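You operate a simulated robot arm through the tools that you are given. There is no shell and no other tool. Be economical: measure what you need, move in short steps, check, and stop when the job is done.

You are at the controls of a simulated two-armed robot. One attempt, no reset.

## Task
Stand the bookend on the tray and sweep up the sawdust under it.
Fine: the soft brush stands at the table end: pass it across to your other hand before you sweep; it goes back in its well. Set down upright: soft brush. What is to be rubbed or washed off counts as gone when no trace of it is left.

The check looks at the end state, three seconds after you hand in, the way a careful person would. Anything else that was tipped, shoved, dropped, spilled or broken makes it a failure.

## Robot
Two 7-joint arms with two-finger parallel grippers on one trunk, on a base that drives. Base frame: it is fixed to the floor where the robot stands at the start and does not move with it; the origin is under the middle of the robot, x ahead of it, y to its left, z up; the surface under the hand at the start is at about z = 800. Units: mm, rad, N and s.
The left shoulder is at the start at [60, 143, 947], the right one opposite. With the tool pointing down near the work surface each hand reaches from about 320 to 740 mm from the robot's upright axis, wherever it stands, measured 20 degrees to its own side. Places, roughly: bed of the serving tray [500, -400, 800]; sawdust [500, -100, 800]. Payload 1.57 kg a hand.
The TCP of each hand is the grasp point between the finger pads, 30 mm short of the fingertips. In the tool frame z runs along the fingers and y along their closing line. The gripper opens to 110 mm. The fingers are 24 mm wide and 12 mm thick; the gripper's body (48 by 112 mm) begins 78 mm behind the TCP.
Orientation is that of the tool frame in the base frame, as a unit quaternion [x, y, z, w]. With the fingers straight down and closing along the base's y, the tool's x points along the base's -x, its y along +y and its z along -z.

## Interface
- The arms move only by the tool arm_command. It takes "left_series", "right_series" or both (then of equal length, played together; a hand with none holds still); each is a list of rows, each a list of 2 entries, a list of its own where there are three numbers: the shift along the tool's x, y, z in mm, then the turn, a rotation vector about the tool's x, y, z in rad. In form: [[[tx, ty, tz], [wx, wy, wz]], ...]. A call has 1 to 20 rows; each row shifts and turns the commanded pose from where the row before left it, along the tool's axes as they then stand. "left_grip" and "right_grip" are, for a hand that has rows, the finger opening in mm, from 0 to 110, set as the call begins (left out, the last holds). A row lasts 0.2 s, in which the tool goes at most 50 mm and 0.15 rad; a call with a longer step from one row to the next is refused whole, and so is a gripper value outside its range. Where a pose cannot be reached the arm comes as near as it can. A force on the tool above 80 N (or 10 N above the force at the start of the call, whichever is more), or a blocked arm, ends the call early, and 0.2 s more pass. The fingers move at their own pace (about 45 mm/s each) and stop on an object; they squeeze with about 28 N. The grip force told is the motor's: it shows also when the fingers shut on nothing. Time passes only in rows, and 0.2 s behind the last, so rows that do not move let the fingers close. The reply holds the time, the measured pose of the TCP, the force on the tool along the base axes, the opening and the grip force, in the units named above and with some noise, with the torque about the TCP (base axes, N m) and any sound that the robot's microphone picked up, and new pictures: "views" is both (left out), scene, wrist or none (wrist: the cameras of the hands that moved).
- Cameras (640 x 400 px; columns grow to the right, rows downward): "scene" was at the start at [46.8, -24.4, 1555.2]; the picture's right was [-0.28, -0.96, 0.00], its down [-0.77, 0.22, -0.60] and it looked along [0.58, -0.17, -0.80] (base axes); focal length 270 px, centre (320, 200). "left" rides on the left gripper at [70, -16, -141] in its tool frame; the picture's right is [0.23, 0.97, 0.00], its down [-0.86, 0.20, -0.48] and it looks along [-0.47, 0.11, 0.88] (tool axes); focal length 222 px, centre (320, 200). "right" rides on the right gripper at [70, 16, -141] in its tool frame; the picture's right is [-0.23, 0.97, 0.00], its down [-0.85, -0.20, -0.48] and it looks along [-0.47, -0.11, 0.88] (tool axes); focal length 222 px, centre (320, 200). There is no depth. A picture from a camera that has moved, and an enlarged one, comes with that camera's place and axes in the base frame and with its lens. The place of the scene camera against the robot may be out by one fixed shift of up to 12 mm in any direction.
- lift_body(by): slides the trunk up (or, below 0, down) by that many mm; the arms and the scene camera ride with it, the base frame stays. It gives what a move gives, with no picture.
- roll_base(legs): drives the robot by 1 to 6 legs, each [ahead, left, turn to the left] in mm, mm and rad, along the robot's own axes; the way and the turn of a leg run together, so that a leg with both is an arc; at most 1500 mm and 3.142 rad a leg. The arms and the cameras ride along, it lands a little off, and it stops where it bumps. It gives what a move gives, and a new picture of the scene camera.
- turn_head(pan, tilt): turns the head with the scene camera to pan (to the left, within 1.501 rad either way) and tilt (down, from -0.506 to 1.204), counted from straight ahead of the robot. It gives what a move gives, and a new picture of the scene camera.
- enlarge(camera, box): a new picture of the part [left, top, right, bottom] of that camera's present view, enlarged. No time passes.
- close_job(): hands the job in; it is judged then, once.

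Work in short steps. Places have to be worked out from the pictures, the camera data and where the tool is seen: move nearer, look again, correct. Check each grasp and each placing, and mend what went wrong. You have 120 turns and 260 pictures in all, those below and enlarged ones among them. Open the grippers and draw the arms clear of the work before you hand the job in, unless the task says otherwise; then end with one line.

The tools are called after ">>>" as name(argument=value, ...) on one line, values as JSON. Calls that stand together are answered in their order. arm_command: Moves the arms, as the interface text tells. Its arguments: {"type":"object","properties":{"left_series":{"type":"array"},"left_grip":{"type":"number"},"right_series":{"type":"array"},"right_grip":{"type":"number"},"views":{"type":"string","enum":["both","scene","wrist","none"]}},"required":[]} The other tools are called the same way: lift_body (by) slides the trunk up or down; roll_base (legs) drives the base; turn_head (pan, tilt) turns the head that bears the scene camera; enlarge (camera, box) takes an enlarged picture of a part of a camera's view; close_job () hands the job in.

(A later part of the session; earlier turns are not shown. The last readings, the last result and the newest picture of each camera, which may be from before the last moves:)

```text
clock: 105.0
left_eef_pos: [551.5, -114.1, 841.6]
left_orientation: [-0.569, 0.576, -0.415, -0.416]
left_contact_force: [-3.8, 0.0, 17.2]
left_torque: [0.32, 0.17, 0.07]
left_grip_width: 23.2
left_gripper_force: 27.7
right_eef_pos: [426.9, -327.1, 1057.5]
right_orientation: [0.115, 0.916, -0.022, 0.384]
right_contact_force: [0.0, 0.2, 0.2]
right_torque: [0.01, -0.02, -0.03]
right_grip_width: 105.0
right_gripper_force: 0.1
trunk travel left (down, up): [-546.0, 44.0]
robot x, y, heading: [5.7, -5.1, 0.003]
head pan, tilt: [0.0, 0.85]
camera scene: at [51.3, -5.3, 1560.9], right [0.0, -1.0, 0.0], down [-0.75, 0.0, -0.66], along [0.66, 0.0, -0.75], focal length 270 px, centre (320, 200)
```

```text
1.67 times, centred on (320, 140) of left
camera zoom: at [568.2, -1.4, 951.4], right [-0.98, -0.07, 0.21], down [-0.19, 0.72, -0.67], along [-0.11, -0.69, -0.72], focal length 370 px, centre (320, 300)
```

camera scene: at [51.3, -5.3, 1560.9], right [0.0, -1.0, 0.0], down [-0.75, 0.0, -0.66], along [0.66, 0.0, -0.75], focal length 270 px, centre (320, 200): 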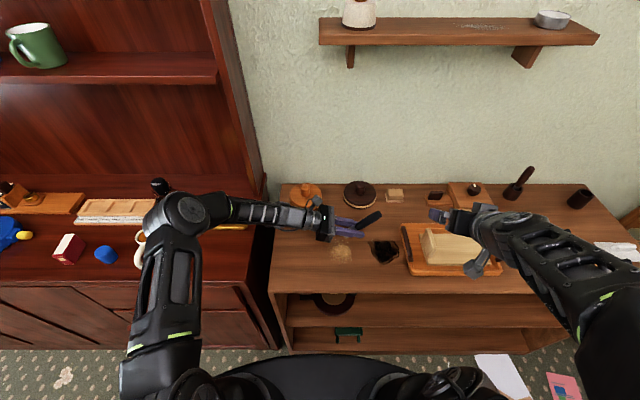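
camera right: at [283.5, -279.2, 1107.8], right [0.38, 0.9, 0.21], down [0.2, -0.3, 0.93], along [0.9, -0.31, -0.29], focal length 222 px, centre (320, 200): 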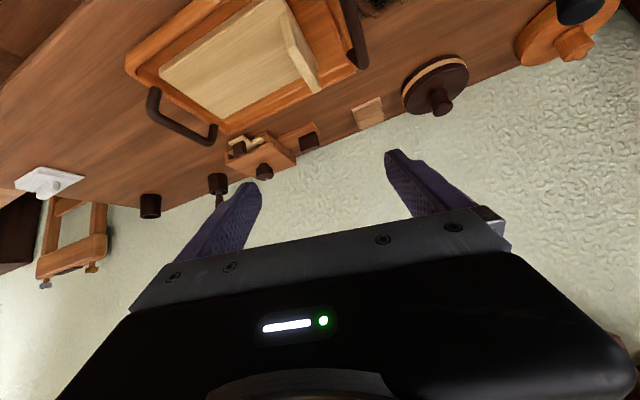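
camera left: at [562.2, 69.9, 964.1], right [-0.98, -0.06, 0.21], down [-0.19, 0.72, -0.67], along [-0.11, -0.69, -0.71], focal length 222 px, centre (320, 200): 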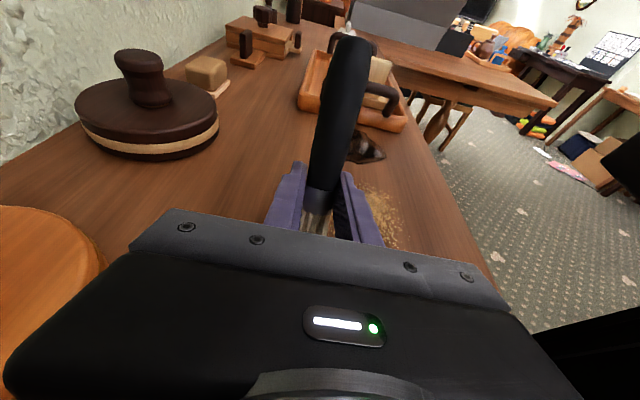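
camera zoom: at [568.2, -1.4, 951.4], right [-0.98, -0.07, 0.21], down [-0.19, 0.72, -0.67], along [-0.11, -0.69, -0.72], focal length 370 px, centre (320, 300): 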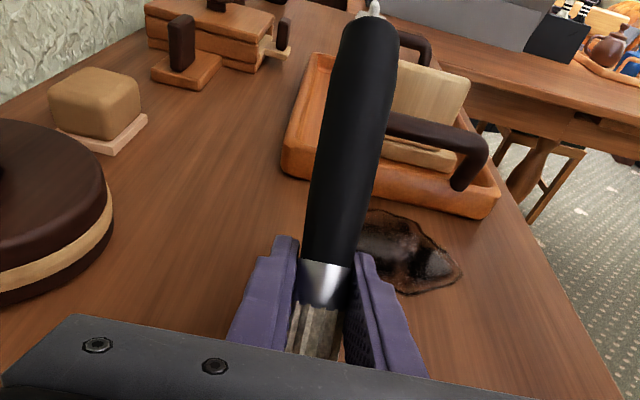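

Those lines didn't change it much, and the grip is now down on the ferrule. I look closely at the dust.

>>> enlarge(camera="scene", box=[322, 228, 372, 270])

>>> enlarge(camera="scene", box=[320, 205, 370, 240])

```text
9.52 times, centred on (347, 249) of scene
camera zoom: at [51.3, -5.3, 1560.9], right [0.0, -1.0, 0.0], down [-0.75, 0.0, -0.66], along [0.66, 0.0, -0.75], focal length 2568 px, centre (63, -267)
```

zoom: 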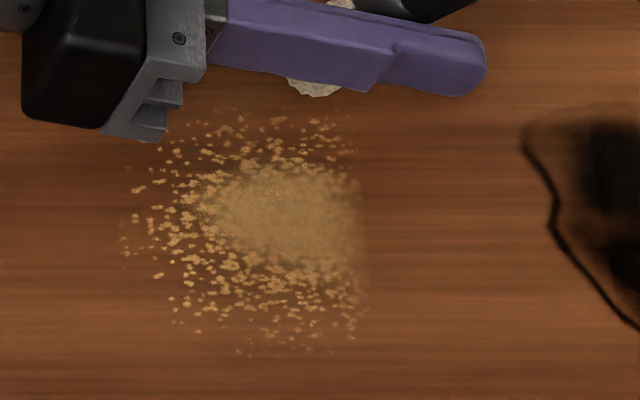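

```text
11.43 times, centred on (345, 222) of scene
camera zoom: at [51.3, -5.3, 1560.9], right [0.0, -1.0, 0.0], down [-0.75, 0.0, -0.66], along [0.66, 0.0, -0.75], focal length 3081 px, centre (34, -57)
```

zoom: 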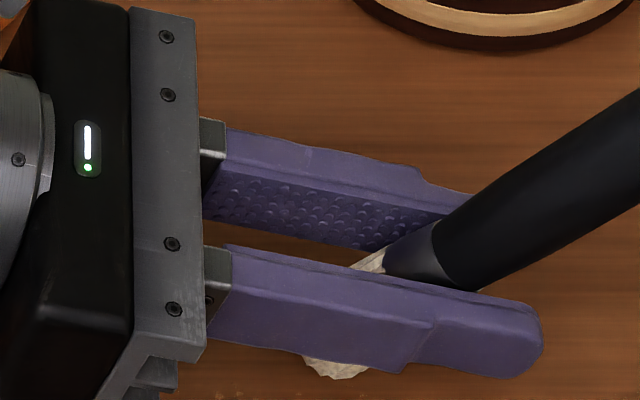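

The brush leans ~32° and has ridden up in the grip, which spoils the stroke. I'll push it upright with the right hand (it pivots about the left fingers). First I raise the left hand, and square up and close the right.

>>> arm_command(left_series=[[[11.4, 0, -3.8], [0, 0, 0]], [[11.4, 10, -3.8], [0, 0, 0]], [[11.4, 20, -3.8], [0, 0, 0]], [[11.4, 20, -3.8], [0, 0, 0]], [[11.4, 0, -3.8], [0, 0, 0]], [[0, 0, 0], [0, 0, 0]]], right_series=[[[0, 0, 0], [-0.069, -0.055, -0.095]], [[0, 0, 0], [-0.069, -0.055, -0.095]], [[0, 0, 0], [0, 0, 0]], [[0, 0, 0], [0, 0, 0]], [[0, 0, 0], [0, 0, 0]], [[0, 0, 0], [0, 0, 0]]], right_grip=0, views="both")

>>> enlarge(camera="scene", box=[270, 180, 410, 290])

```text
clock: 106.5
left_eef_pos: [500.8, -114.4, 900.6]
left_orientation: [-0.57, 0.575, -0.415, -0.416]
left_contact_force: [0.5, 0.7, -0.6]
left_torque: [0.01, -0.01, 0.01]
left_grip_width: 23.1
left_gripper_force: 27.8
right_eef_pos: [459.0, -289.1, 1062.1]
right_orientation: [0.005, 0.902, -0.001, 0.433]
right_contact_force: [-0.5, -0.6, 0.1]
right_torque: [0.01, 0.01, 0.01]
right_grip_width: 0.0
right_gripper_force: 10.5
right hand out of reach, approached as far as the arm can: row 1, 2
trunk travel left (down, up): [-546.0, 44.0]
robot x, y, heading: [-2.3, 2.9, 0.001]
head pan, tilt: [0.0, 0.85]
camera scene: at [53.4, -5.5, 1560.8], right [0.0, -1.0, 0.0], down [-0.75, 0.0, -0.66], along [0.66, 0.0, -0.75], focal length 270 px, centre (320, 200)
camera right: at [304.0, -269.9, 1095.2], right [0.15, 0.97, 0.18], down [0.16, -0.2, 0.97], along [0.98, -0.12, -0.19], focal length 222 px, centre (320, 200)
camera left: at [518.5, -1.2, 1010.7], right [-0.97, -0.07, 0.21], down [-0.19, 0.72, -0.66], along [-0.11, -0.69, -0.72], focal length 222 px, centre (320, 200)
```

scene: 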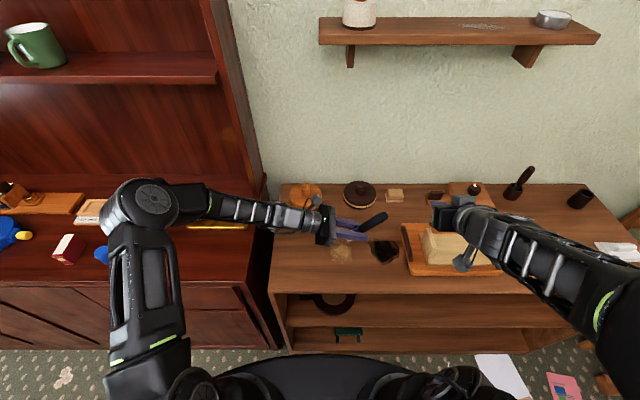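
right: 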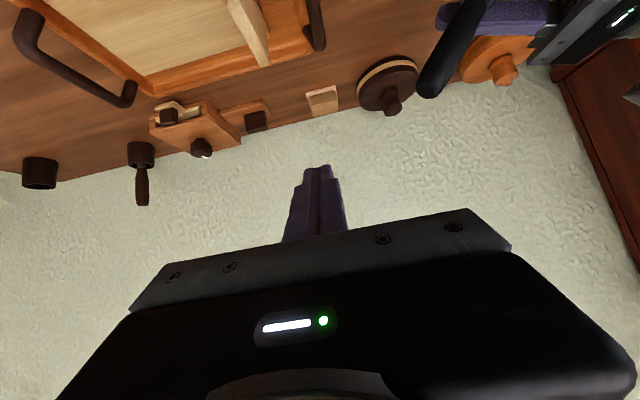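
left: 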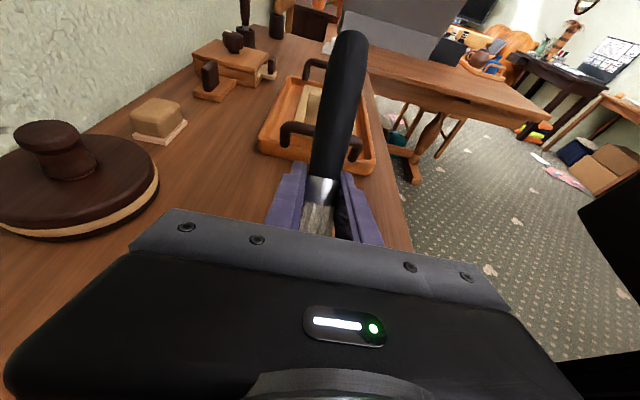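

```text
3.64 times, centred on (340, 235) of scene
camera zoom: at [53.4, -5.5, 1560.8], right [0.0, -1.0, 0.0], down [-0.75, 0.0, -0.66], along [0.66, 0.0, -0.75], focal length 980 px, centre (247, 73)
```

zoom: 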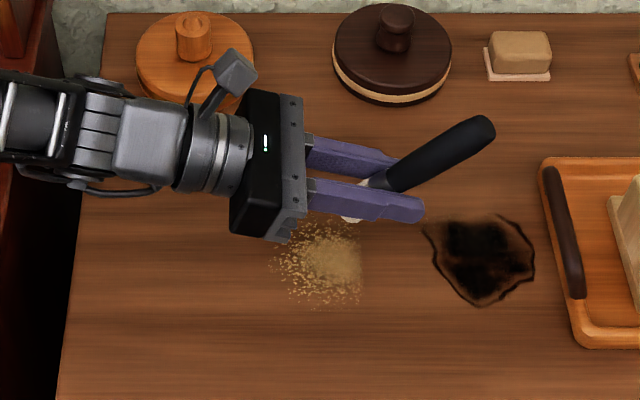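

The handle top is at about [505, −170, 987]. I bring the right closed fingers beside it on the −y side.

>>> arm_command(right_series=[[[10, 18, 18], [0, 0, 0]], [[10, 18, 18], [0, 0, 0]], [[10, 18, 18], [0, 0, 0]], [[10, 18, 19], [0, 0, 0]], [[0, 10, 0], [0, 0, 0]], [[0, 0, 0], [0, 0, 0]]], views="both")

>>> enlarge(camera="scene", box=[290, 170, 430, 280])

```text
clock: 107.8
left_eef_pos: [501.3, -115.3, 900.8]
left_orientation: [-0.57, 0.574, -0.415, -0.415]
left_contact_force: [0.4, 0.5, -0.4]
left_torque: [0.02, 0.03, 0.01]
left_grip_width: 23.3
left_gripper_force: 28.1
right_eef_pos: [502.4, -209.1, 988.3]
right_orientation: [0.0, 0.9, -0.001, 0.436]
right_contact_force: [0.5, -1.0, 1.0]
right_torque: [0.02, -0.01, -0.02]
right_grip_width: 0.2
right_gripper_force: 21.3
right hand out of reach, approached as far as the arm can: row 1, 2
trunk travel left (down, up): [-546.0, 44.0]
robot x, y, heading: [-1.5, -2.2, 0.002]
head pan, tilt: [0.0, 0.85]
camera scene: at [53.3, -5.6, 1560.8], right [0.0, -1.0, 0.0], down [-0.75, 0.0, -0.66], along [0.66, 0.0, -0.75], focal length 270 px, centre (320, 200)
camera right: at [346.6, -192.4, 1021.1], right [0.14, 0.97, 0.18], down [0.15, -0.2, 0.97], along [0.98, -0.11, -0.18], focal length 222 px, centre (320, 200)
```

scene: 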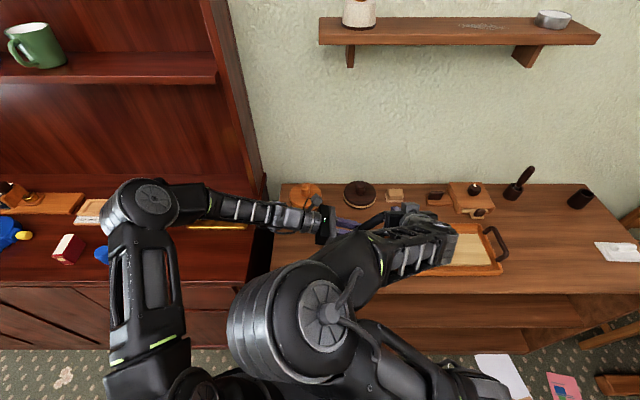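
right: 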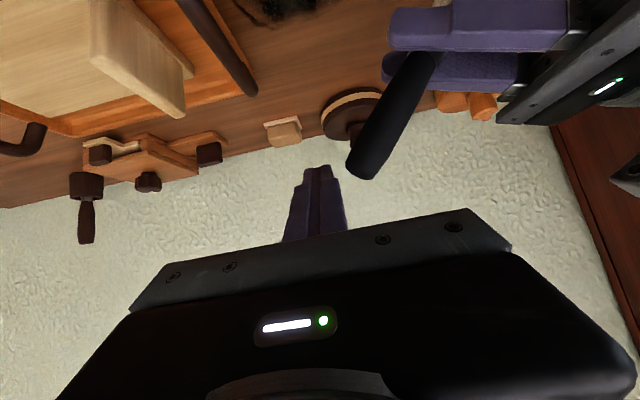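

```text
3.64 times, centred on (360, 225) of scene
camera zoom: at [53.3, -5.6, 1560.8], right [0.0, -1.0, 0.0], down [-0.75, 0.0, -0.66], along [0.66, 0.0, -0.75], focal length 980 px, centre (174, 109)
```

zoom: 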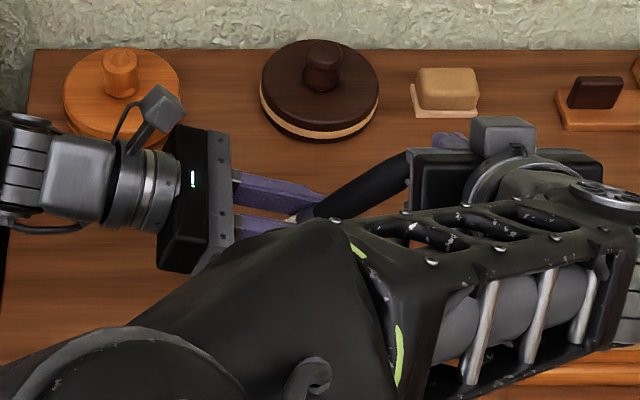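

The handle end (z ≈ 975–985) is level with the fingers' lower edge; I go 20 mm lower, then push toward +y in small steps.

>>> arm_command(right_series=[[[7.8, 0, 6.2], [0, 0, 0]], [[7.8, 0, 6.2], [0, 0, 0]], [[0, 8, 0], [0, 0, 0]], [[0, 8, 0], [0, 0, 0]], [[0, 8, 0], [0, 0, 0]], [[0, 6, 0], [0, 0, 0]], [[0, 6, 0], [0, 0, 0]], [[0, 6, 0], [0, 0, 0]], [[0, 0, 0], [0, 0, 0]]], views="wrist")

>>> enlarge(camera="left", box=[200, 20, 440, 260])

```text
clock: 109.8
left_eef_pos: [499.7, -115.4, 902.7]
left_orientation: [-0.569, 0.575, -0.416, -0.417]
left_contact_force: [1.8, 10.9, -5.1]
left_torque: [-0.8, 0.14, 0.1]
left_grip_width: 23.8
left_gripper_force: 28.1
right_eef_pos: [500.9, -166.7, 968.8]
right_orientation: [-0.001, 0.9, -0.002, 0.435]
right_contact_force: [-1.8, -11.0, 3.5]
right_torque: [0.23, -0.05, 0.04]
right_grip_width: 0.0
right_gripper_force: 21.8
trunk travel left (down, up): [-546.0, 44.0]
robot x, y, heading: [0.5, -3.9, 0.005]
head pan, tilt: [0.0, 0.85]
camera right: at [346.4, -150.3, 1001.3], right [0.14, 0.97, 0.17], down [0.16, -0.2, 0.97], along [0.98, -0.11, -0.18], focal length 222 px, centre (320, 200)
```

right: 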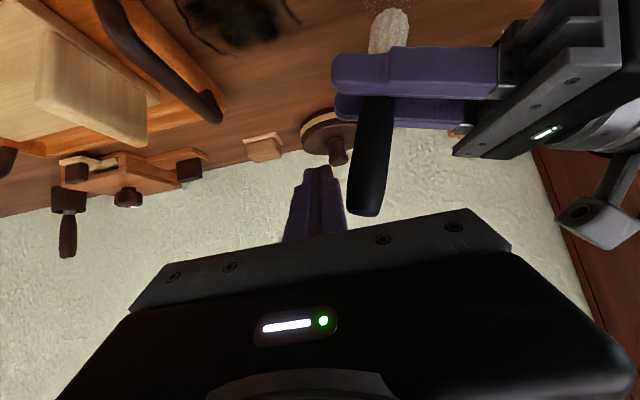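

```text
1.67 times, centred on (320, 140) of left
camera zoom: at [518.3, -2.0, 1011.7], right [-0.98, -0.06, 0.21], down [-0.19, 0.72, -0.67], along [-0.11, -0.69, -0.71], focal length 370 px, centre (320, 300)
```

zoom: 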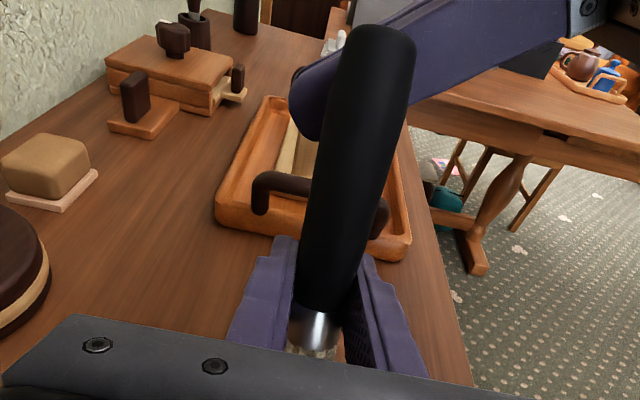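

It is turning upright. I push ~24 mm further.

>>> arm_command(right_series=[[[0, 6, 0], [0, 0, 0]], [[0, 6, 0], [0, 0, 0]], [[0, 6, 0], [0, 0, 0]], [[0, 6, 0], [0, 0, 0]], [[0, 5, 0], [0, 0, 0]], [[0, 0, 0], [0, 0, 0]]], views="wrist")

>>> enlarge(camera="left", box=[200, 20, 440, 260])

```text
clock: 111.2
left_eef_pos: [500.8, -113.6, 900.8]
left_orientation: [-0.57, 0.575, -0.414, -0.416]
left_contact_force: [-0.2, 9.5, -2.4]
left_torque: [-0.79, 0.05, 0.0]
left_grip_width: 23.1
left_gripper_force: 28.2
right_eef_pos: [503.1, -138.0, 970.0]
right_orientation: [0.0, 0.9, -0.002, 0.435]
right_contact_force: [-0.4, -8.8, 2.6]
right_torque: [0.16, -0.01, 0.01]
right_grip_width: 0.1
right_gripper_force: 21.8
trunk travel left (down, up): [-546.0, 44.0]
robot x, y, heading: [-4.2, 1.2, -0.001]
head pan, tilt: [0.0, 0.85]
camera right: at [346.9, -121.6, 1001.4], right [0.14, 0.97, 0.17], down [0.16, -0.2, 0.97], along [0.98, -0.11, -0.18], focal length 222 px, centre (320, 200)
```

right: 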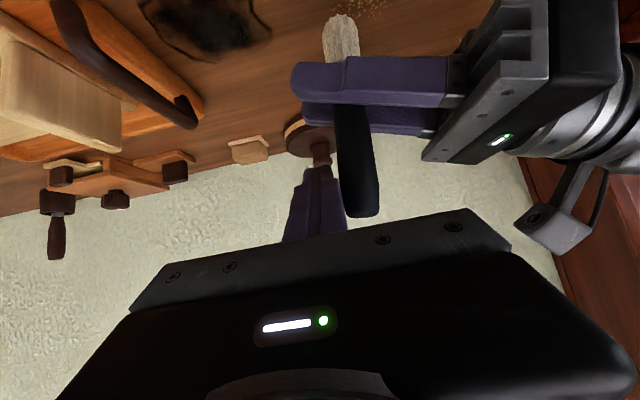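

```text
1.67 times, centred on (320, 140) of left
camera zoom: at [518.6, -1.3, 1010.7], right [-0.97, -0.06, 0.21], down [-0.19, 0.72, -0.67], along [-0.11, -0.69, -0.72], focal length 370 px, centre (320, 300)
```

zoom: 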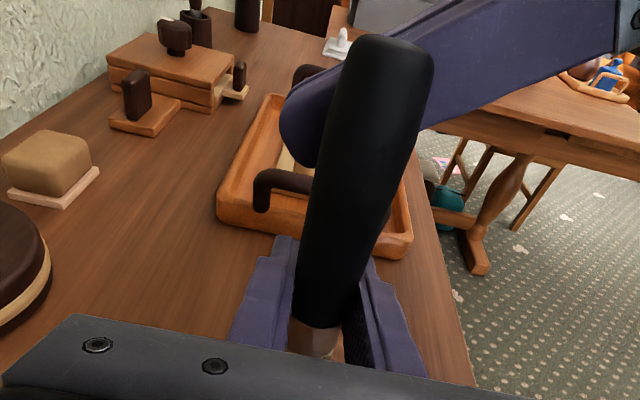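

Nearly upright now (~6° lean), bristle tip ~60 mm below the left TCP. I push 8 mm more, then take the right hand off sideways and up.

>>> arm_command(right_series=[[[0, 4, 0], [0, 0, 0]], [[0, 4, 0], [0, 0, 0]], [[0, -10, 0], [0, 0, 0]], [[0, -30, 0], [0, 0, 0]], [[0, -35, 0], [0, 0, 0]], [[0, -35, 0], [0, 0, 0]], [[-10, -35, -8], [0, 0, 0]], [[-10, -35, -8], [0, 0, 0]], [[0, 0, 0], [0, 0, 0]]], views="both")

>>> enlarge(camera="scene", box=[270, 180, 410, 290])

```text
clock: 113.2
left_eef_pos: [501.2, -113.0, 900.6]
left_orientation: [-0.57, 0.575, -0.415, -0.416]
left_contact_force: [0.1, -0.4, 0.1]
left_torque: [-0.02, 0.01, 0.01]
left_grip_width: 23.1
left_gripper_force: 27.5
right_eef_pos: [501.3, -309.9, 995.1]
right_orientation: [-0.001, 0.9, -0.002, 0.436]
right_contact_force: [-0.2, -0.6, 0.4]
right_torque: [-0.02, -0.02, -0.02]
right_grip_width: 0.0
right_gripper_force: 21.2
trunk travel left (down, up): [-546.0, 44.0]
robot x, y, heading: [-2.0, -1.5, 0.0]
head pan, tilt: [0.0, 0.85]
camera scene: at [53.3, -5.1, 1560.8], right [0.0, -1.0, 0.0], down [-0.75, 0.0, -0.66], along [0.66, 0.0, -0.75], focal length 270 px, centre (320, 200)
camera right: at [346.6, -293.3, 1028.3], right [0.14, 0.97, 0.17], down [0.15, -0.2, 0.97], along [0.98, -0.11, -0.18], focal length 222 px, centre (320, 200)
```

scene: 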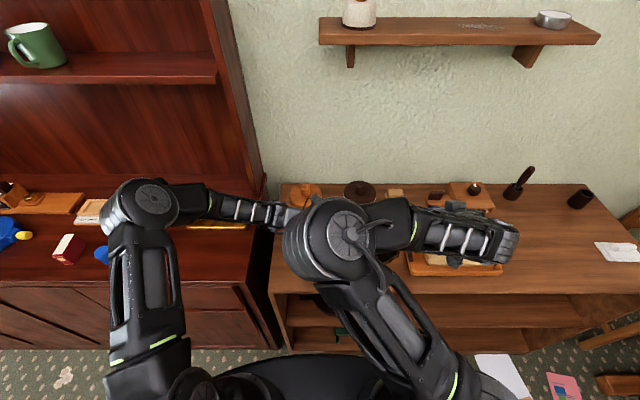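
right: 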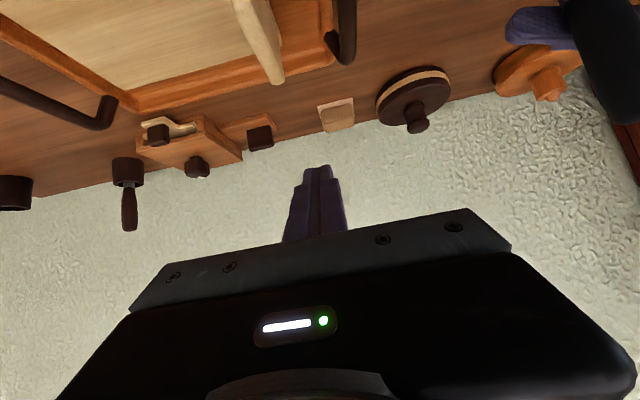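

```text
3.64 times, centred on (340, 235) of scene
camera zoom: at [53.3, -5.1, 1560.8], right [0.0, -1.0, 0.0], down [-0.75, 0.0, -0.66], along [0.66, 0.0, -0.75], focal length 980 px, centre (247, 73)
```

zoom: 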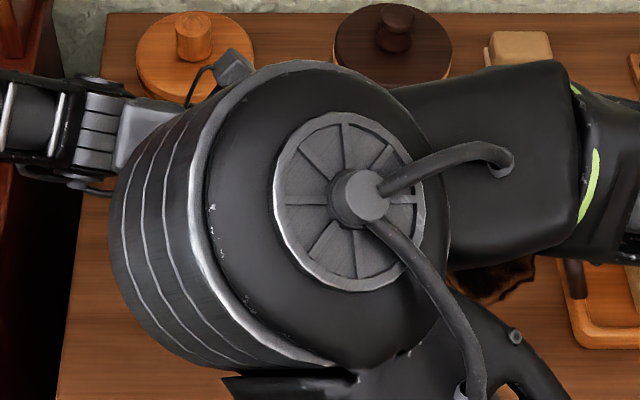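

The right elbow has swung over the middle. I turn the right hand back to straight down, farther right, to clear the view.

>>> arm_command(right_series=[[[0, -25, -10], [0, 0.15, 0]], [[0, -25, -10], [0, 0.15, 0]], [[0, -25, -10], [0, 0.15, 0]], [[0, -25, -10], [0, 0.15, 0]], [[0, -25, -10], [0, 0.15, 0]], [[0, -25, -10], [0, 0.15, 0]], [[0, -25, 0], [0, 0, 0]], [[0, -25, 0], [0, 0, 0]], [[0, 0, 0], [0, 0, 0]]], views="scene")

>>> enlarge(camera="scene", box=[270, 180, 410, 290])

```text
clock: 115.2
left_eef_pos: [501.3, -113.4, 901.2]
left_orientation: [-0.57, 0.575, -0.415, -0.416]
left_contact_force: [-0.2, 0.1, -0.1]
left_torque: [0.01, 0.0, 0.03]
left_grip_width: 23.0
left_gripper_force: 27.7
right_eef_pos: [471.2, -510.4, 1047.8]
right_orientation: [0.0, 1.0, -0.002, 0.001]
right_contact_force: [-0.5, 0.4, 0.2]
right_torque: [-0.01, -0.01, -0.02]
right_grip_width: 0.0
right_gripper_force: 22.0
trunk travel left (down, up): [-546.0, 44.0]
robot x, y, heading: [1.2, -1.3, -0.002]
head pan, tilt: [0.0, 0.85]
camera scene: at [53.3, -5.1, 1560.8], right [0.0, -1.0, 0.0], down [-0.75, 0.0, -0.66], along [0.66, 0.0, -0.75], focal length 270 px, centre (320, 200)
```

scene: 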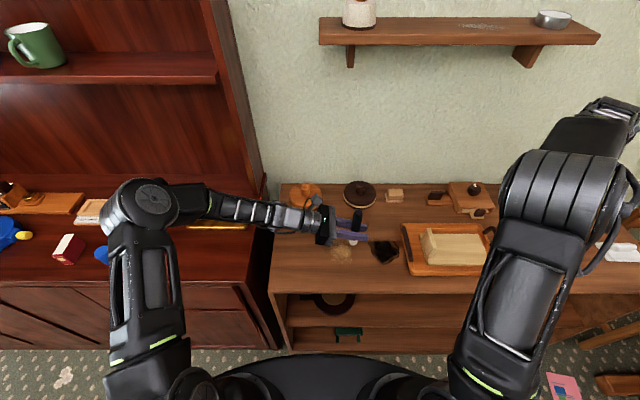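

```text
3.64 times, centred on (340, 235) of scene
camera zoom: at [53.3, -5.1, 1560.8], right [0.0, -1.0, 0.0], down [-0.75, 0.0, -0.66], along [0.66, 0.0, -0.75], focal length 980 px, centre (247, 73)
```

zoom: 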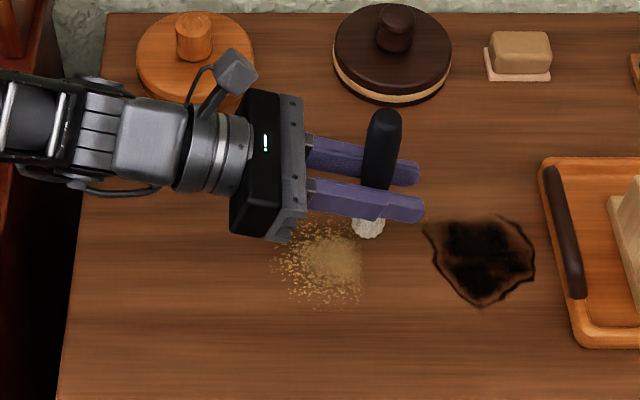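

Upright, with the tip right below the grip. I go to the far end of the first remaining line (y ≈ −100) and lower to light contact.

>>> arm_command(left_series=[[[-9, -14, -0.3], [0, 0, 0]], [[-9, -14, -0.3], [0, 0, 0]], [[-9, -14, -0.3], [0, 0, 0]], [[-9, -12, -0.3], [0, 0, 0]], [[-3.8, 0, 1.3], [0, 0, 0]], [[0, 0, 0], [0, 0, 0]]], views="none")

>>> arm_command(left_series=[[[-1.9, 0, 0.65], [0, 0, 0]], [[-1.9, 0, 0.65], [0, 0, 0]], [[0, 0, 0], [0, 0, 0]]], views="none")

```text
clock: 116.7
left_eef_pos: [555.0, -101.1, 862.4]
left_orientation: [-0.57, 0.575, -0.415, -0.415]
left_contact_force: [-0.3, 0.5, 0.0]
left_torque: [0.0, 0.02, -0.01]
left_grip_width: 23.3
left_gripper_force: 28.4
right_eef_pos: [472.6, -510.1, 1046.4]
right_orientation: [0.0, 1.0, -0.001, 0.001]
right_contact_force: [0.3, -0.3, -0.4]
right_torque: [0.01, 0.0, -0.01]
right_grip_width: 0.3
right_gripper_force: 21.1
trunk travel left (down, up): [-546.0, 44.0]
robot x, y, heading: [-0.2, -2.9, 0.002]
head pan, tilt: [0.0, 0.85]
```

```text
clock: 117.5
left_eef_pos: [554.9, -102.0, 859.7]
left_orientation: [-0.57, 0.575, -0.415, -0.415]
left_contact_force: [0.7, -0.1, 3.4]
left_torque: [0.02, -0.06, 0.02]
left_grip_width: 23.3
left_gripper_force: 28.1
right_eef_pos: [472.9, -510.8, 1046.4]
right_orientation: [0.001, 1.0, -0.002, 0.001]
right_contact_force: [0.4, -0.2, -0.2]
right_torque: [0.0, 0.01, -0.03]
right_grip_width: 0.0
right_gripper_force: 21.3
trunk travel left (down, up): [-546.0, 44.0]
robot x, y, heading: [-2.5, -4.3, 0.006]
head pan, tilt: [0.0, 0.85]
```

Light contact (3 N) at z ≈ 860. I press 1.5 mm more and stroke in, then back along a line 12 mm over.

>>> arm_command(left_series=[[[-1.4, 0, 0.5], [0, 0, 0]], [[0, 18, 0], [0, 0, 0]], [[0, 18, 0], [0, 0, 0]], [[0, 18, 0], [0, 0, 0]], [[0, 18, 0], [0, 0, 0]], [[0, 18, 0], [0, 0, 0]], [[0, 18, 0], [0, 0, 0]], [[0, 16, 0], [0, 0, 0]], [[-3.9, 0, -11.3], [0, 0, 0]], [[0, -18, 0], [0, 0, 0]], [[0, -18, 0], [0, 0, 0]], [[0, -18, 0], [0, 0, 0]], [[0, -18, 0], [0, 0, 0]], [[0, -18, 0], [0, 0, 0]], [[0, -18, 0], [0, 0, 0]], [[0, -16, 0], [0, 0, 0]], [[0, 0, 0], [0, 0, 0]]], views="scene")

>>> enlarge(camera="scene", box=[270, 180, 410, 290])

```text
clock: 121.0
left_eef_pos: [554.9, -89.7, 857.4]
left_orientation: [-0.57, 0.574, -0.416, -0.415]
left_contact_force: [-3.4, -0.5, 13.2]
left_torque: [0.1, 0.18, 0.03]
left_grip_width: 23.3
left_gripper_force: 28.4
right_eef_pos: [470.7, -510.4, 1047.2]
right_orientation: [0.001, 1.0, -0.002, 0.002]
right_contact_force: [0.1, 0.3, -0.7]
right_torque: [0.0, -0.01, -0.03]
right_grip_width: 0.0
right_gripper_force: 20.9
trunk travel left (down, up): [-546.0, 44.0]
robot x, y, heading: [-1.1, -5.0, 0.002]
head pan, tilt: [0.0, 0.85]
camera scene: at [51.8, -5.4, 1560.8], right [0.0, -1.0, 0.0], down [-0.75, 0.0, -0.66], along [0.66, 0.0, -0.75], focal length 270 px, centre (320, 200)
```

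scene: 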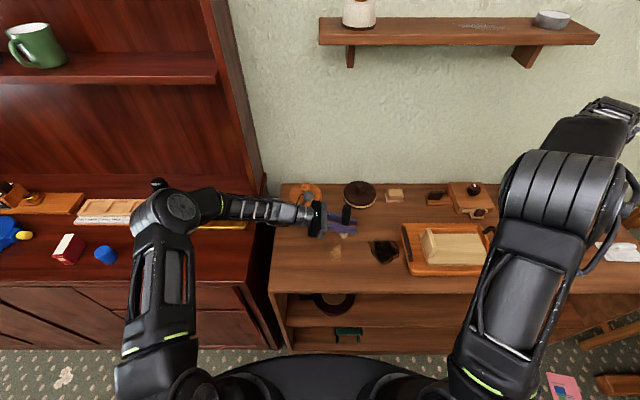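

```text
3.64 times, centred on (340, 235) of scene
camera zoom: at [51.8, -5.4, 1560.8], right [0.0, -1.0, 0.0], down [-0.75, 0.0, -0.66], along [0.66, 0.0, -0.75], focal length 980 px, centre (247, 73)
```

zoom: 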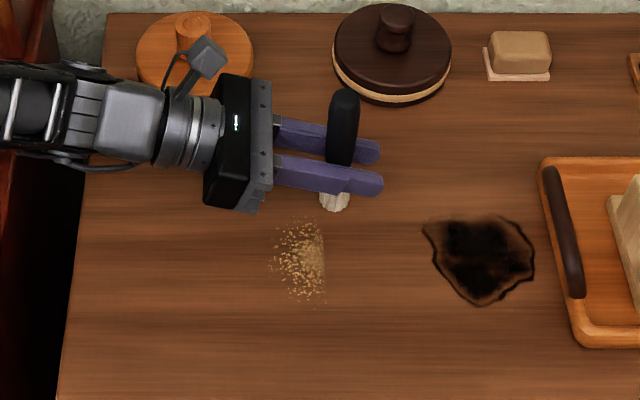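

Excellent: upright it clears cleanly. I continue with the next lines toward +y.

>>> arm_command(left_series=[[[-4.5, 0, -11.2], [0, 0, 0]], [[0, 18, 0], [0, 0, 0]], [[0, 18, 0], [0, 0, 0]], [[0, 18, 0], [0, 0, 0]], [[0, 18, 0], [0, 0, 0]], [[0, 18, 0], [0, 0, 0]], [[0, 18, 0], [0, 0, 0]], [[0, 16, 0], [0, 0, 0]], [[-4.5, 0, -11.2], [0, 0, 0]], [[0, -18, 0], [0, 0, 0]], [[0, -18, 0], [0, 0, 0]], [[0, -18, 0], [0, 0, 0]], [[0, -18, 0], [0, 0, 0]], [[0, -18, 0], [0, 0, 0]], [[0, -18, 0], [0, 0, 0]], [[0, -16, 0], [0, 0, 0]], [[0, 0, 0], [0, 0, 0]]], views="scene")

>>> enlarge(camera="scene", box=[270, 180, 410, 290])

```text
clock: 124.7
left_eef_pos: [555.9, -65.0, 856.4]
left_orientation: [-0.57, 0.575, -0.415, -0.415]
left_contact_force: [-5.0, 0.8, 18.2]
left_torque: [0.2, 0.27, 0.03]
left_grip_width: 23.1
left_gripper_force: 28.2
right_eef_pos: [470.8, -510.0, 1047.4]
right_orientation: [0.001, 1.0, -0.001, 0.002]
right_contact_force: [0.0, 0.1, 0.0]
right_torque: [0.0, 0.0, -0.01]
right_grip_width: 0.0
right_gripper_force: 20.9
trunk travel left (down, up): [-546.0, 44.0]
robot x, y, heading: [-2.8, -2.2, 0.002]
head pan, tilt: [0.0, 0.85]
camera scene: at [51.2, -5.3, 1560.9], right [0.0, -1.0, 0.0], down [-0.75, 0.0, -0.66], along [0.66, 0.0, -0.75], focal length 270 px, centre (320, 200)
```

scene: 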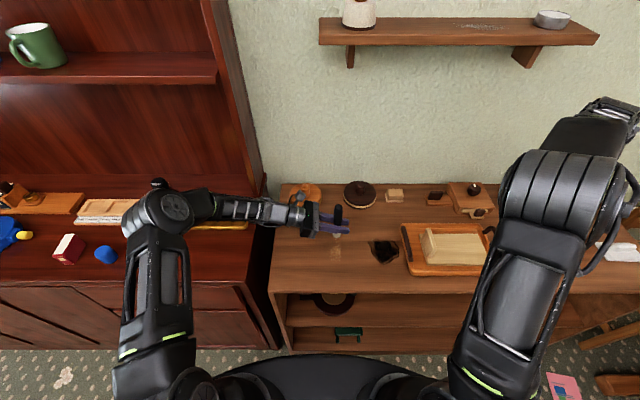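

```text
3.64 times, centred on (340, 235) of scene
camera zoom: at [51.2, -5.3, 1560.9], right [0.0, -1.0, 0.0], down [-0.75, 0.0, -0.66], along [0.66, 0.0, -0.75], focal length 980 px, centre (247, 73)
```

zoom: 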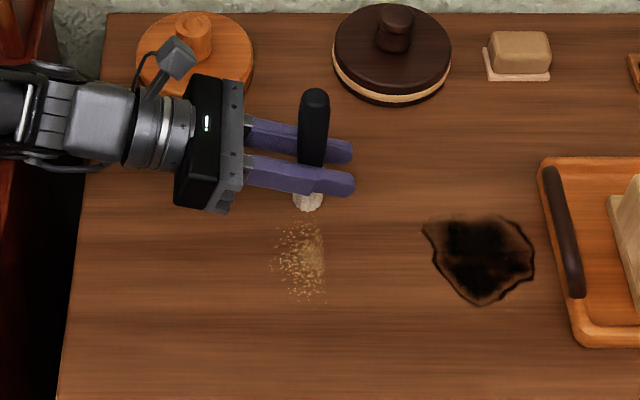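

Each pass fades it some more, so it needs repeated passes. I run several strokes over the rest.

>>> arm_command(left_series=[[[0, 20, 0], [0, 0, 0]], [[0, 20, 0], [0, 0, 0]], [[0, 20, 0], [0, 0, 0]], [[0, 20, 0], [0, 0, 0]], [[0, 20, 0], [0, 0, 0]], [[0, 20, 0], [0, 0, 0]], [[-4.9, 0, -14], [0, 0, 0]], [[0, -20, 0], [0, 0, 0]], [[0, -20, 0], [0, 0, 0]], [[0, -20, 0], [0, 0, 0]], [[0, -20, 0], [0, 0, 0]], [[0, -20, 0], [0, 0, 0]], [[0, -20, 0], [0, 0, 0]], [[0, 20, 0], [0, 0, 0]], [[0, 20, 0], [0, 0, 0]], [[0, 20, 0], [0, 0, 0]], [[0, 20, 0], [0, 0, 0]], [[0, 20, 0], [0, 0, 0]], [[0, 20, 0], [0, 0, 0]], [[0, 0, 0], [0, 0, 0]]], views="none")

>>> arm_command(left_series=[[[-5.2, 0, -14], [0, 0, 0]], [[0, -20, 0], [0, 0, 0]], [[0, -20, 0], [0, 0, 0]], [[0, -20, 0], [0, 0, 0]], [[0, -20, 0], [0, 0, 0]], [[0, -20, 0], [0, 0, 0]], [[0, -20, 0], [0, 0, 0]], [[0, 20, 0], [0, 0, 0]], [[0, 20, 0], [0, 0, 0]], [[0, 20, 0], [0, 0, 0]], [[0, 20, 0], [0, 0, 0]], [[0, 20, 0], [0, 0, 0]], [[0, 20, 0], [0, 0, 0]], [[0, -20, 0], [0, 0, 0]], [[0, -20, 0], [0, 0, 0]], [[0, -20, 0], [0, 0, 0]], [[0, -20, 0], [0, 0, 0]], [[0, -20, 0], [0, 0, 0]], [[0, -20, 0], [0, 0, 0]], [[0, 0, 0], [0, 0, 0]]], views="scene")

>>> enlarge(camera="scene", box=[270, 180, 410, 290])

```text
clock: 128.8
left_eef_pos: [434.3, -50.2, 855.3]
left_orientation: [-0.569, 0.575, -0.415, -0.416]
left_contact_force: [4.1, 0.2, 17.6]
left_torque: [0.22, -0.16, -0.03]
left_grip_width: 23.4
left_gripper_force: 27.6
right_eef_pos: [471.5, -510.1, 1046.7]
right_orientation: [0.001, 1.0, -0.002, 0.002]
right_contact_force: [0.1, -0.3, -0.2]
right_torque: [0.01, 0.0, 0.04]
right_grip_width: 0.0
right_gripper_force: 21.3
trunk travel left (down, up): [-546.0, 44.0]
robot x, y, heading: [2.1, 0.9, 0.001]
head pan, tilt: [0.0, 0.85]
```

```text
clock: 133.1
left_eef_pos: [555.5, -35.3, 854.2]
left_orientation: [-0.57, 0.575, -0.414, -0.415]
left_contact_force: [-1.4, 1.6, 6.7]
left_torque: [0.09, 0.05, 0.0]
left_grip_width: 23.1
left_gripper_force: 28.0
right_eef_pos: [471.6, -510.1, 1046.3]
right_orientation: [0.001, 1.0, -0.001, 0.001]
right_contact_force: [-0.4, -0.4, -0.6]
right_torque: [0.0, 0.0, 0.01]
right_grip_width: 0.0
right_gripper_force: 21.5
trunk travel left (down, up): [-546.0, 44.0]
robot x, y, heading: [1.6, -3.8, 0.003]
head pan, tilt: [0.0, 0.85]
camera scene: at [52.6, -5.5, 1560.8], right [0.0, -1.0, 0.0], down [-0.75, 0.0, -0.66], along [0.66, 0.0, -0.75], focal length 270 px, centre (320, 200)
```

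scene: 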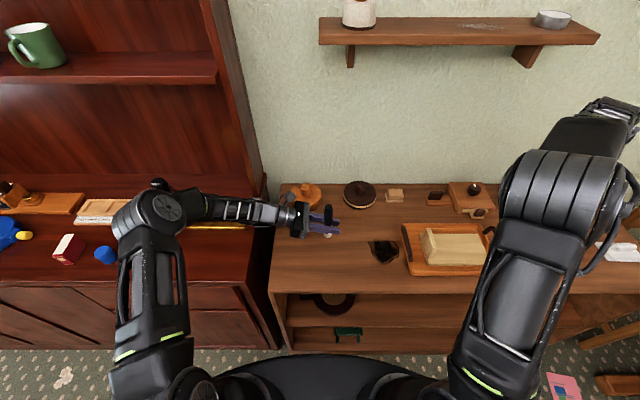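

```text
3.64 times, centred on (340, 235) of scene
camera zoom: at [52.6, -5.5, 1560.8], right [0.0, -1.0, 0.0], down [-0.75, 0.0, -0.66], along [0.66, 0.0, -0.75], focal length 980 px, centre (247, 73)
```

zoom: 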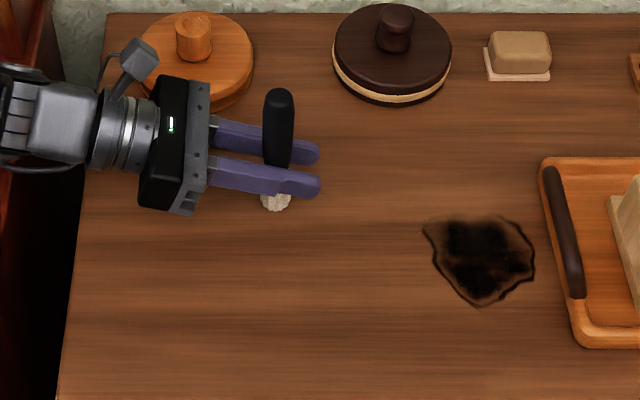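

No sawdust is visible. I raise the brush a little and inspect the spot closely.

>>> arm_command(left_series=[[[-5.2, 0, -14], [0, 0, 0]], [[0, 20, 0], [0, 0, 0]], [[0, 20, 0], [0, 0, 0]], [[0, 20, 0], [0, 0, 0]], [[0, 20, 0], [0, 0, 0]], [[0, 20, 0], [0, 0, 0]], [[0, 20, 0], [0, 0, 0]], [[0, -20, 0], [0, 0, 0]], [[0, -20, 0], [0, 0, 0]], [[0, -20, 0], [0, 0, 0]], [[0, -20, 0], [0, 0, 0]], [[0, -20, 0], [0, 0, 0]], [[0, -20, 0], [0, 0, 0]], [[10, 0, -3.3], [0, 0, 0]], [[12, 0, -4], [0, 0, 0]], [[12, 0, -4], [0, 0, 0]], [[12, 0, -4], [0, 0, 0]], [[0, 0, 0], [0, 0, 0]]], views="none")

>>> enlarge(camera="scene", box=[310, 220, 380, 276])

>>> enlarge(camera="left", box=[240, 20, 480, 260])

```text
clock: 136.8
left_eef_pos: [556.0, -20.7, 902.6]
left_orientation: [-0.57, 0.575, -0.415, -0.415]
left_contact_force: [0.1, -0.2, -0.9]
left_torque: [-0.02, -0.01, -0.03]
left_grip_width: 22.9
left_gripper_force: 27.7
right_eef_pos: [473.8, -510.4, 1046.9]
right_orientation: [0.001, 1.0, -0.002, 0.0]
right_contact_force: [0.8, 0.2, 0.5]
right_torque: [0.02, 0.0, -0.04]
right_grip_width: 0.0
right_gripper_force: 21.2
trunk travel left (down, up): [-546.0, 44.0]
robot x, y, heading: [-0.8, -1.4, 0.005]
head pan, tilt: [0.0, 0.85]
```

```text
7.14 times, centred on (345, 248) of scene
camera zoom: at [53.4, -5.5, 1560.8], right [0.0, -1.0, 0.0], down [-0.75, 0.0, -0.66], along [0.66, 0.0, -0.75], focal length 1926 px, centre (141, -143)
```

zoom: 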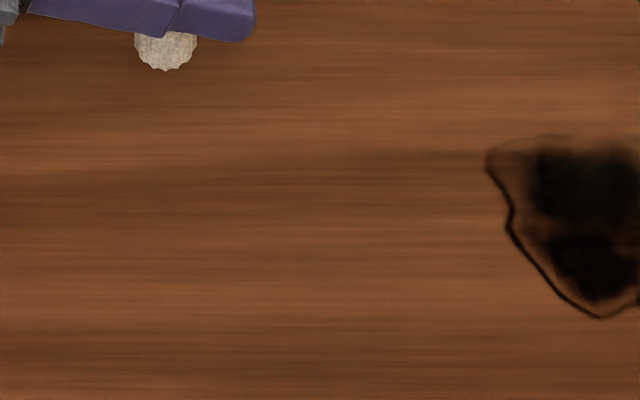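

```text
1.67 times, centred on (360, 140) of left
camera zoom: at [572.8, 91.5, 1012.3], right [-0.97, -0.07, 0.21], down [-0.19, 0.72, -0.66], along [-0.11, -0.69, -0.72], focal length 370 px, centre (253, 300)
```

zoom: 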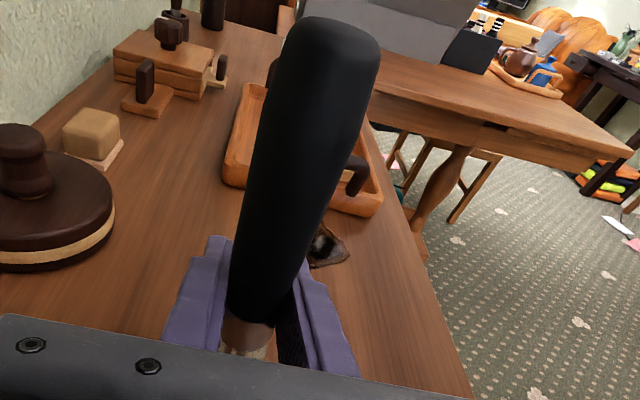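

The table is clean where the dust was. For the return, the right hand must take the brush back: I move the left hand slowly to [600, −170, 902] and tilt the right hand forward by 0.9 rad again, off to the right.

>>> arm_command(left_series=[[[2, -2, 6], [0, 0, 0]], [[4, -4, 12], [0, 0, 0]], [[4.7, -4.4, 14.2], [0, 0, 0]], [[4.7, -4.4, 14.2], [0, 0, 0]], [[4.7, -4.4, 14.2], [0, 0, 0]], [[4.7, -4.4, 14.2], [0, 0, 0]], [[4.7, -4.4, 14.2], [0, 0, 0]], [[4.7, -4.4, 14.2], [0, 0, 0]], [[4.7, -4.4, 14.2], [0, 0, 0]], [[4.7, -4.4, 14.2], [0, 0, 0]], [[3.2, -3, 10], [0, 0, 0]], [[0, 0, 0], [0, 0, 0]]], right_series=[[[-15, 0, 0], [0, -0.15, 0]], [[-15, 0, 0], [0, -0.15, 0]], [[0, 0, 10], [0, -0.15, 0]], [[0, 0, 10], [0, -0.15, 0]], [[0, 0, 10], [0, -0.15, 0]], [[0, 0, 10], [0, -0.15, 0]], [[0, 0, 0], [0, 0, 0]], [[0, 0, 0], [0, 0, 0]], [[0, 0, 0], [0, 0, 0]], [[0, 0, 0], [0, 0, 0]], [[0, 0, 0], [0, 0, 0]], [[0, 0, 0], [0, 0, 0]]], right_grip=70, views="both")

```text
clock: 139.4
left_eef_pos: [599.0, -170.5, 903.7]
left_orientation: [-0.57, 0.575, -0.415, -0.415]
left_contact_force: [0.2, 0.1, -0.5]
left_torque: [0.0, 0.01, 0.03]
left_grip_width: 23.2
left_gripper_force: 28.1
right_eef_pos: [521.9, -510.5, 1013.7]
right_orientation: [0.0, 0.9, -0.001, 0.437]
right_contact_force: [-0.3, -0.2, 0.5]
right_torque: [0.02, -0.03, 0.0]
right_grip_width: 69.9
right_gripper_force: 0.0
trunk travel left (down, up): [-546.0, 44.0]
robot x, y, heading: [0.6, -3.5, 0.004]
head pan, tilt: [0.0, 0.85]
camera scene: at [53.4, -5.6, 1560.8], right [0.0, -1.0, 0.0], down [-0.75, 0.0, -0.66], along [0.66, 0.0, -0.75], focal length 270 px, centre (320, 200)
camera right: at [366.9, -493.6, 1046.1], right [0.14, 0.97, 0.18], down [0.15, -0.2, 0.97], along [0.98, -0.11, -0.18], focal length 222 px, centre (320, 200)
camera left: at [616.8, -58.4, 1012.9], right [-0.97, -0.07, 0.21], down [-0.19, 0.72, -0.66], along [-0.11, -0.69, -0.72], focal length 222 px, centre (320, 200)
```

scene: 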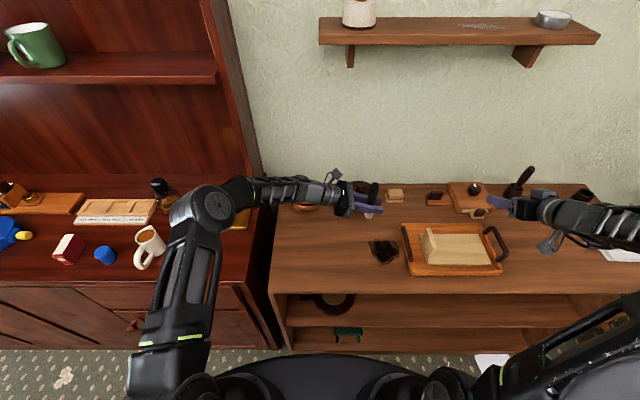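
right: 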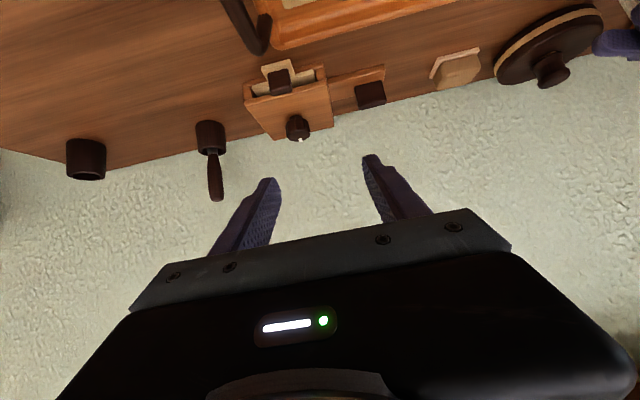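
left: 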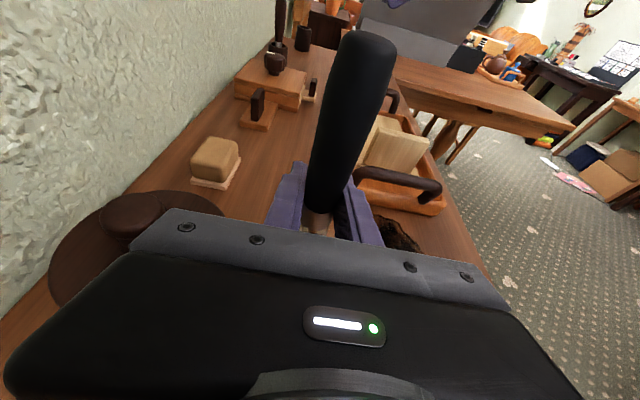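

The right hand is well posed. I move it along +y toward the brush, staying short of it in x.

>>> arm_command(right_series=[[[0, 20, 0], [0, 0, 0]], [[0, 30, 0], [0, 0, 0]], [[0, 30, 0], [0, 0, 0]], [[0, 30, 0], [0, 0, 0]], [[0, 30, 0], [0, 0, 0]], [[0, 30, 0], [0, 0, 0]], [[0, 30, 0], [0, 0, 0]], [[0, 30, 0], [0, 0, 0]], [[0, 30, 0], [0, 0, 0]], [[0, 30, 0], [0, 0, 0]], [[0, 30, 0], [0, 0, 0]], [[0, 20, 0], [0, 0, 0]], [[0, 0, 0], [0, 0, 0]]], views="both")

>>> enlarge(camera="right", box=[200, 0, 440, 240])

```text
clock: 142.2
left_eef_pos: [598.6, -170.4, 902.0]
left_orientation: [-0.57, 0.575, -0.415, -0.415]
left_contact_force: [-1.1, 0.3, -0.2]
left_torque: [-0.01, 0.0, 0.0]
left_grip_width: 23.2
left_gripper_force: 28.4
right_eef_pos: [522.8, -183.5, 1019.7]
right_orientation: [0.0, 0.9, -0.002, 0.435]
right_contact_force: [-0.1, 0.0, -0.3]
right_torque: [0.0, 0.03, 0.02]
right_grip_width: 69.8
right_gripper_force: 0.0
right hand out of reach, approached as far as the arm can: row 7
trunk travel left (down, up): [-546.0, 44.0]
robot x, y, heading: [2.2, -3.8, 0.006]
head pan, tilt: [0.0, 0.85]
camera scene: at [53.4, -5.7, 1560.8], right [0.0, -1.0, 0.0], down [-0.75, 0.0, -0.66], along [0.66, 0.0, -0.75], focal length 270 px, centre (320, 200)
camera right: at [367.4, -166.5, 1050.9], right [0.14, 0.97, 0.18], down [0.16, -0.2, 0.97], along [0.98, -0.11, -0.18], focal length 222 px, centre (320, 200)
```

scene: 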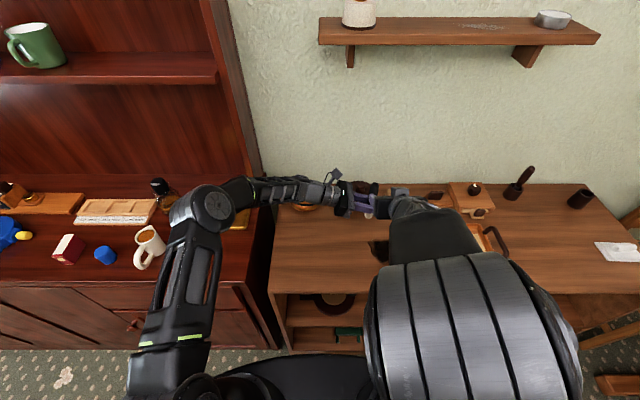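
right: 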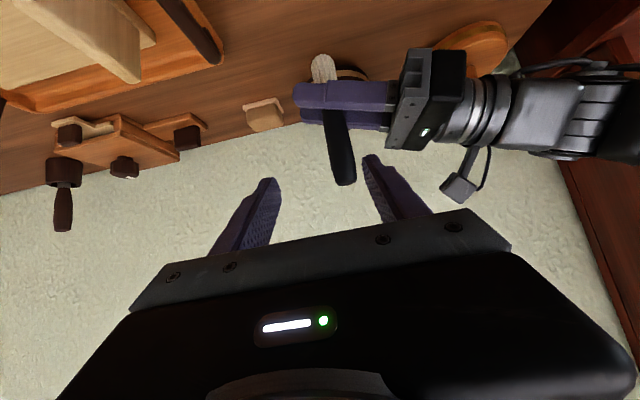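

```text
1.67 times, centred on (320, 120) of right
camera zoom: at [367.4, -166.5, 1050.9], right [0.14, 0.97, 0.18], down [0.16, -0.2, 0.97], along [0.98, -0.11, -0.18], focal length 370 px, centre (320, 333)
```

zoom: 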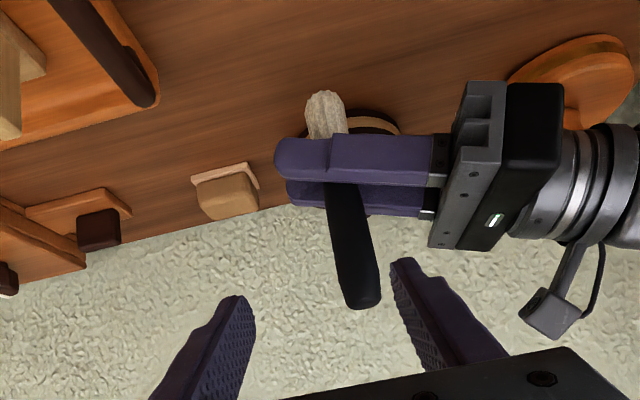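

The brush axis is vertical at about [599, −162], top z ≈ 990. I shift 20 mm in y, then advance in two parts to [599, −163, 953].

>>> arm_command(right_series=[[[0, 20, 0], [0, 0, 0]], [[1, 0, 20], [0, 0, 0]], [[1, 0, 20], [0, 0, 0]], [[1, 0, 15], [0, 0, 0]], [[0, 0, 0], [0, 0, 0]]], views="wrist")

>>> enlarge(camera="left", box=[200, 20, 440, 260])

```text
clock: 143.4
left_eef_pos: [598.7, -170.0, 903.1]
left_orientation: [-0.57, 0.575, -0.415, -0.415]
left_contact_force: [-0.1, 0.2, -0.6]
left_torque: [-0.01, -0.01, 0.01]
left_grip_width: 23.2
left_gripper_force: 28.3
right_eef_pos: [563.7, -163.6, 981.7]
right_orientation: [0.0, 0.9, -0.001, 0.436]
right_contact_force: [0.4, -0.1, 1.1]
right_torque: [-0.01, 0.0, 0.01]
right_grip_width: 70.2
right_gripper_force: 0.0
trunk travel left (down, up): [-546.0, 44.0]
robot x, y, heading: [0.3, -3.4, 0.001]
head pan, tilt: [0.0, 0.85]
camera right: at [408.7, -147.1, 1014.5], right [0.14, 0.97, 0.18], down [0.15, -0.2, 0.97], along [0.98, -0.11, -0.18], focal length 222 px, centre (320, 200)
```

right: 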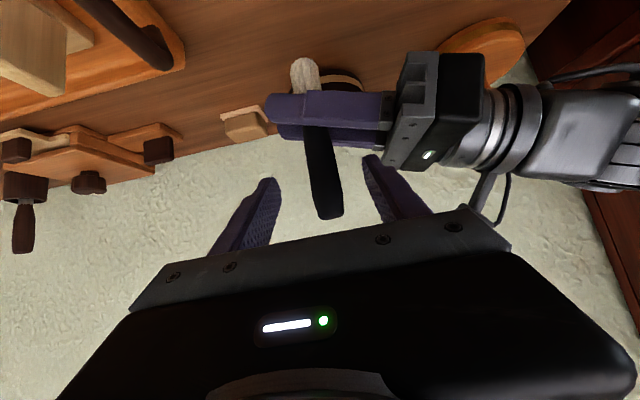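

```text
1.67 times, centred on (320, 140) of left
camera zoom: at [616.6, -58.3, 1013.0], right [-0.97, -0.07, 0.21], down [-0.19, 0.72, -0.66], along [-0.11, -0.69, -0.72], focal length 370 px, centre (320, 300)
```

zoom: 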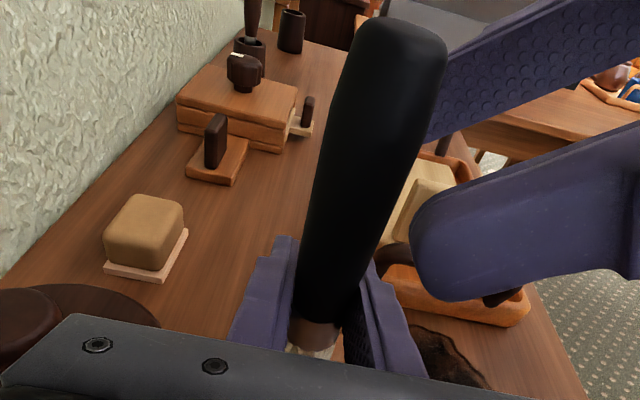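

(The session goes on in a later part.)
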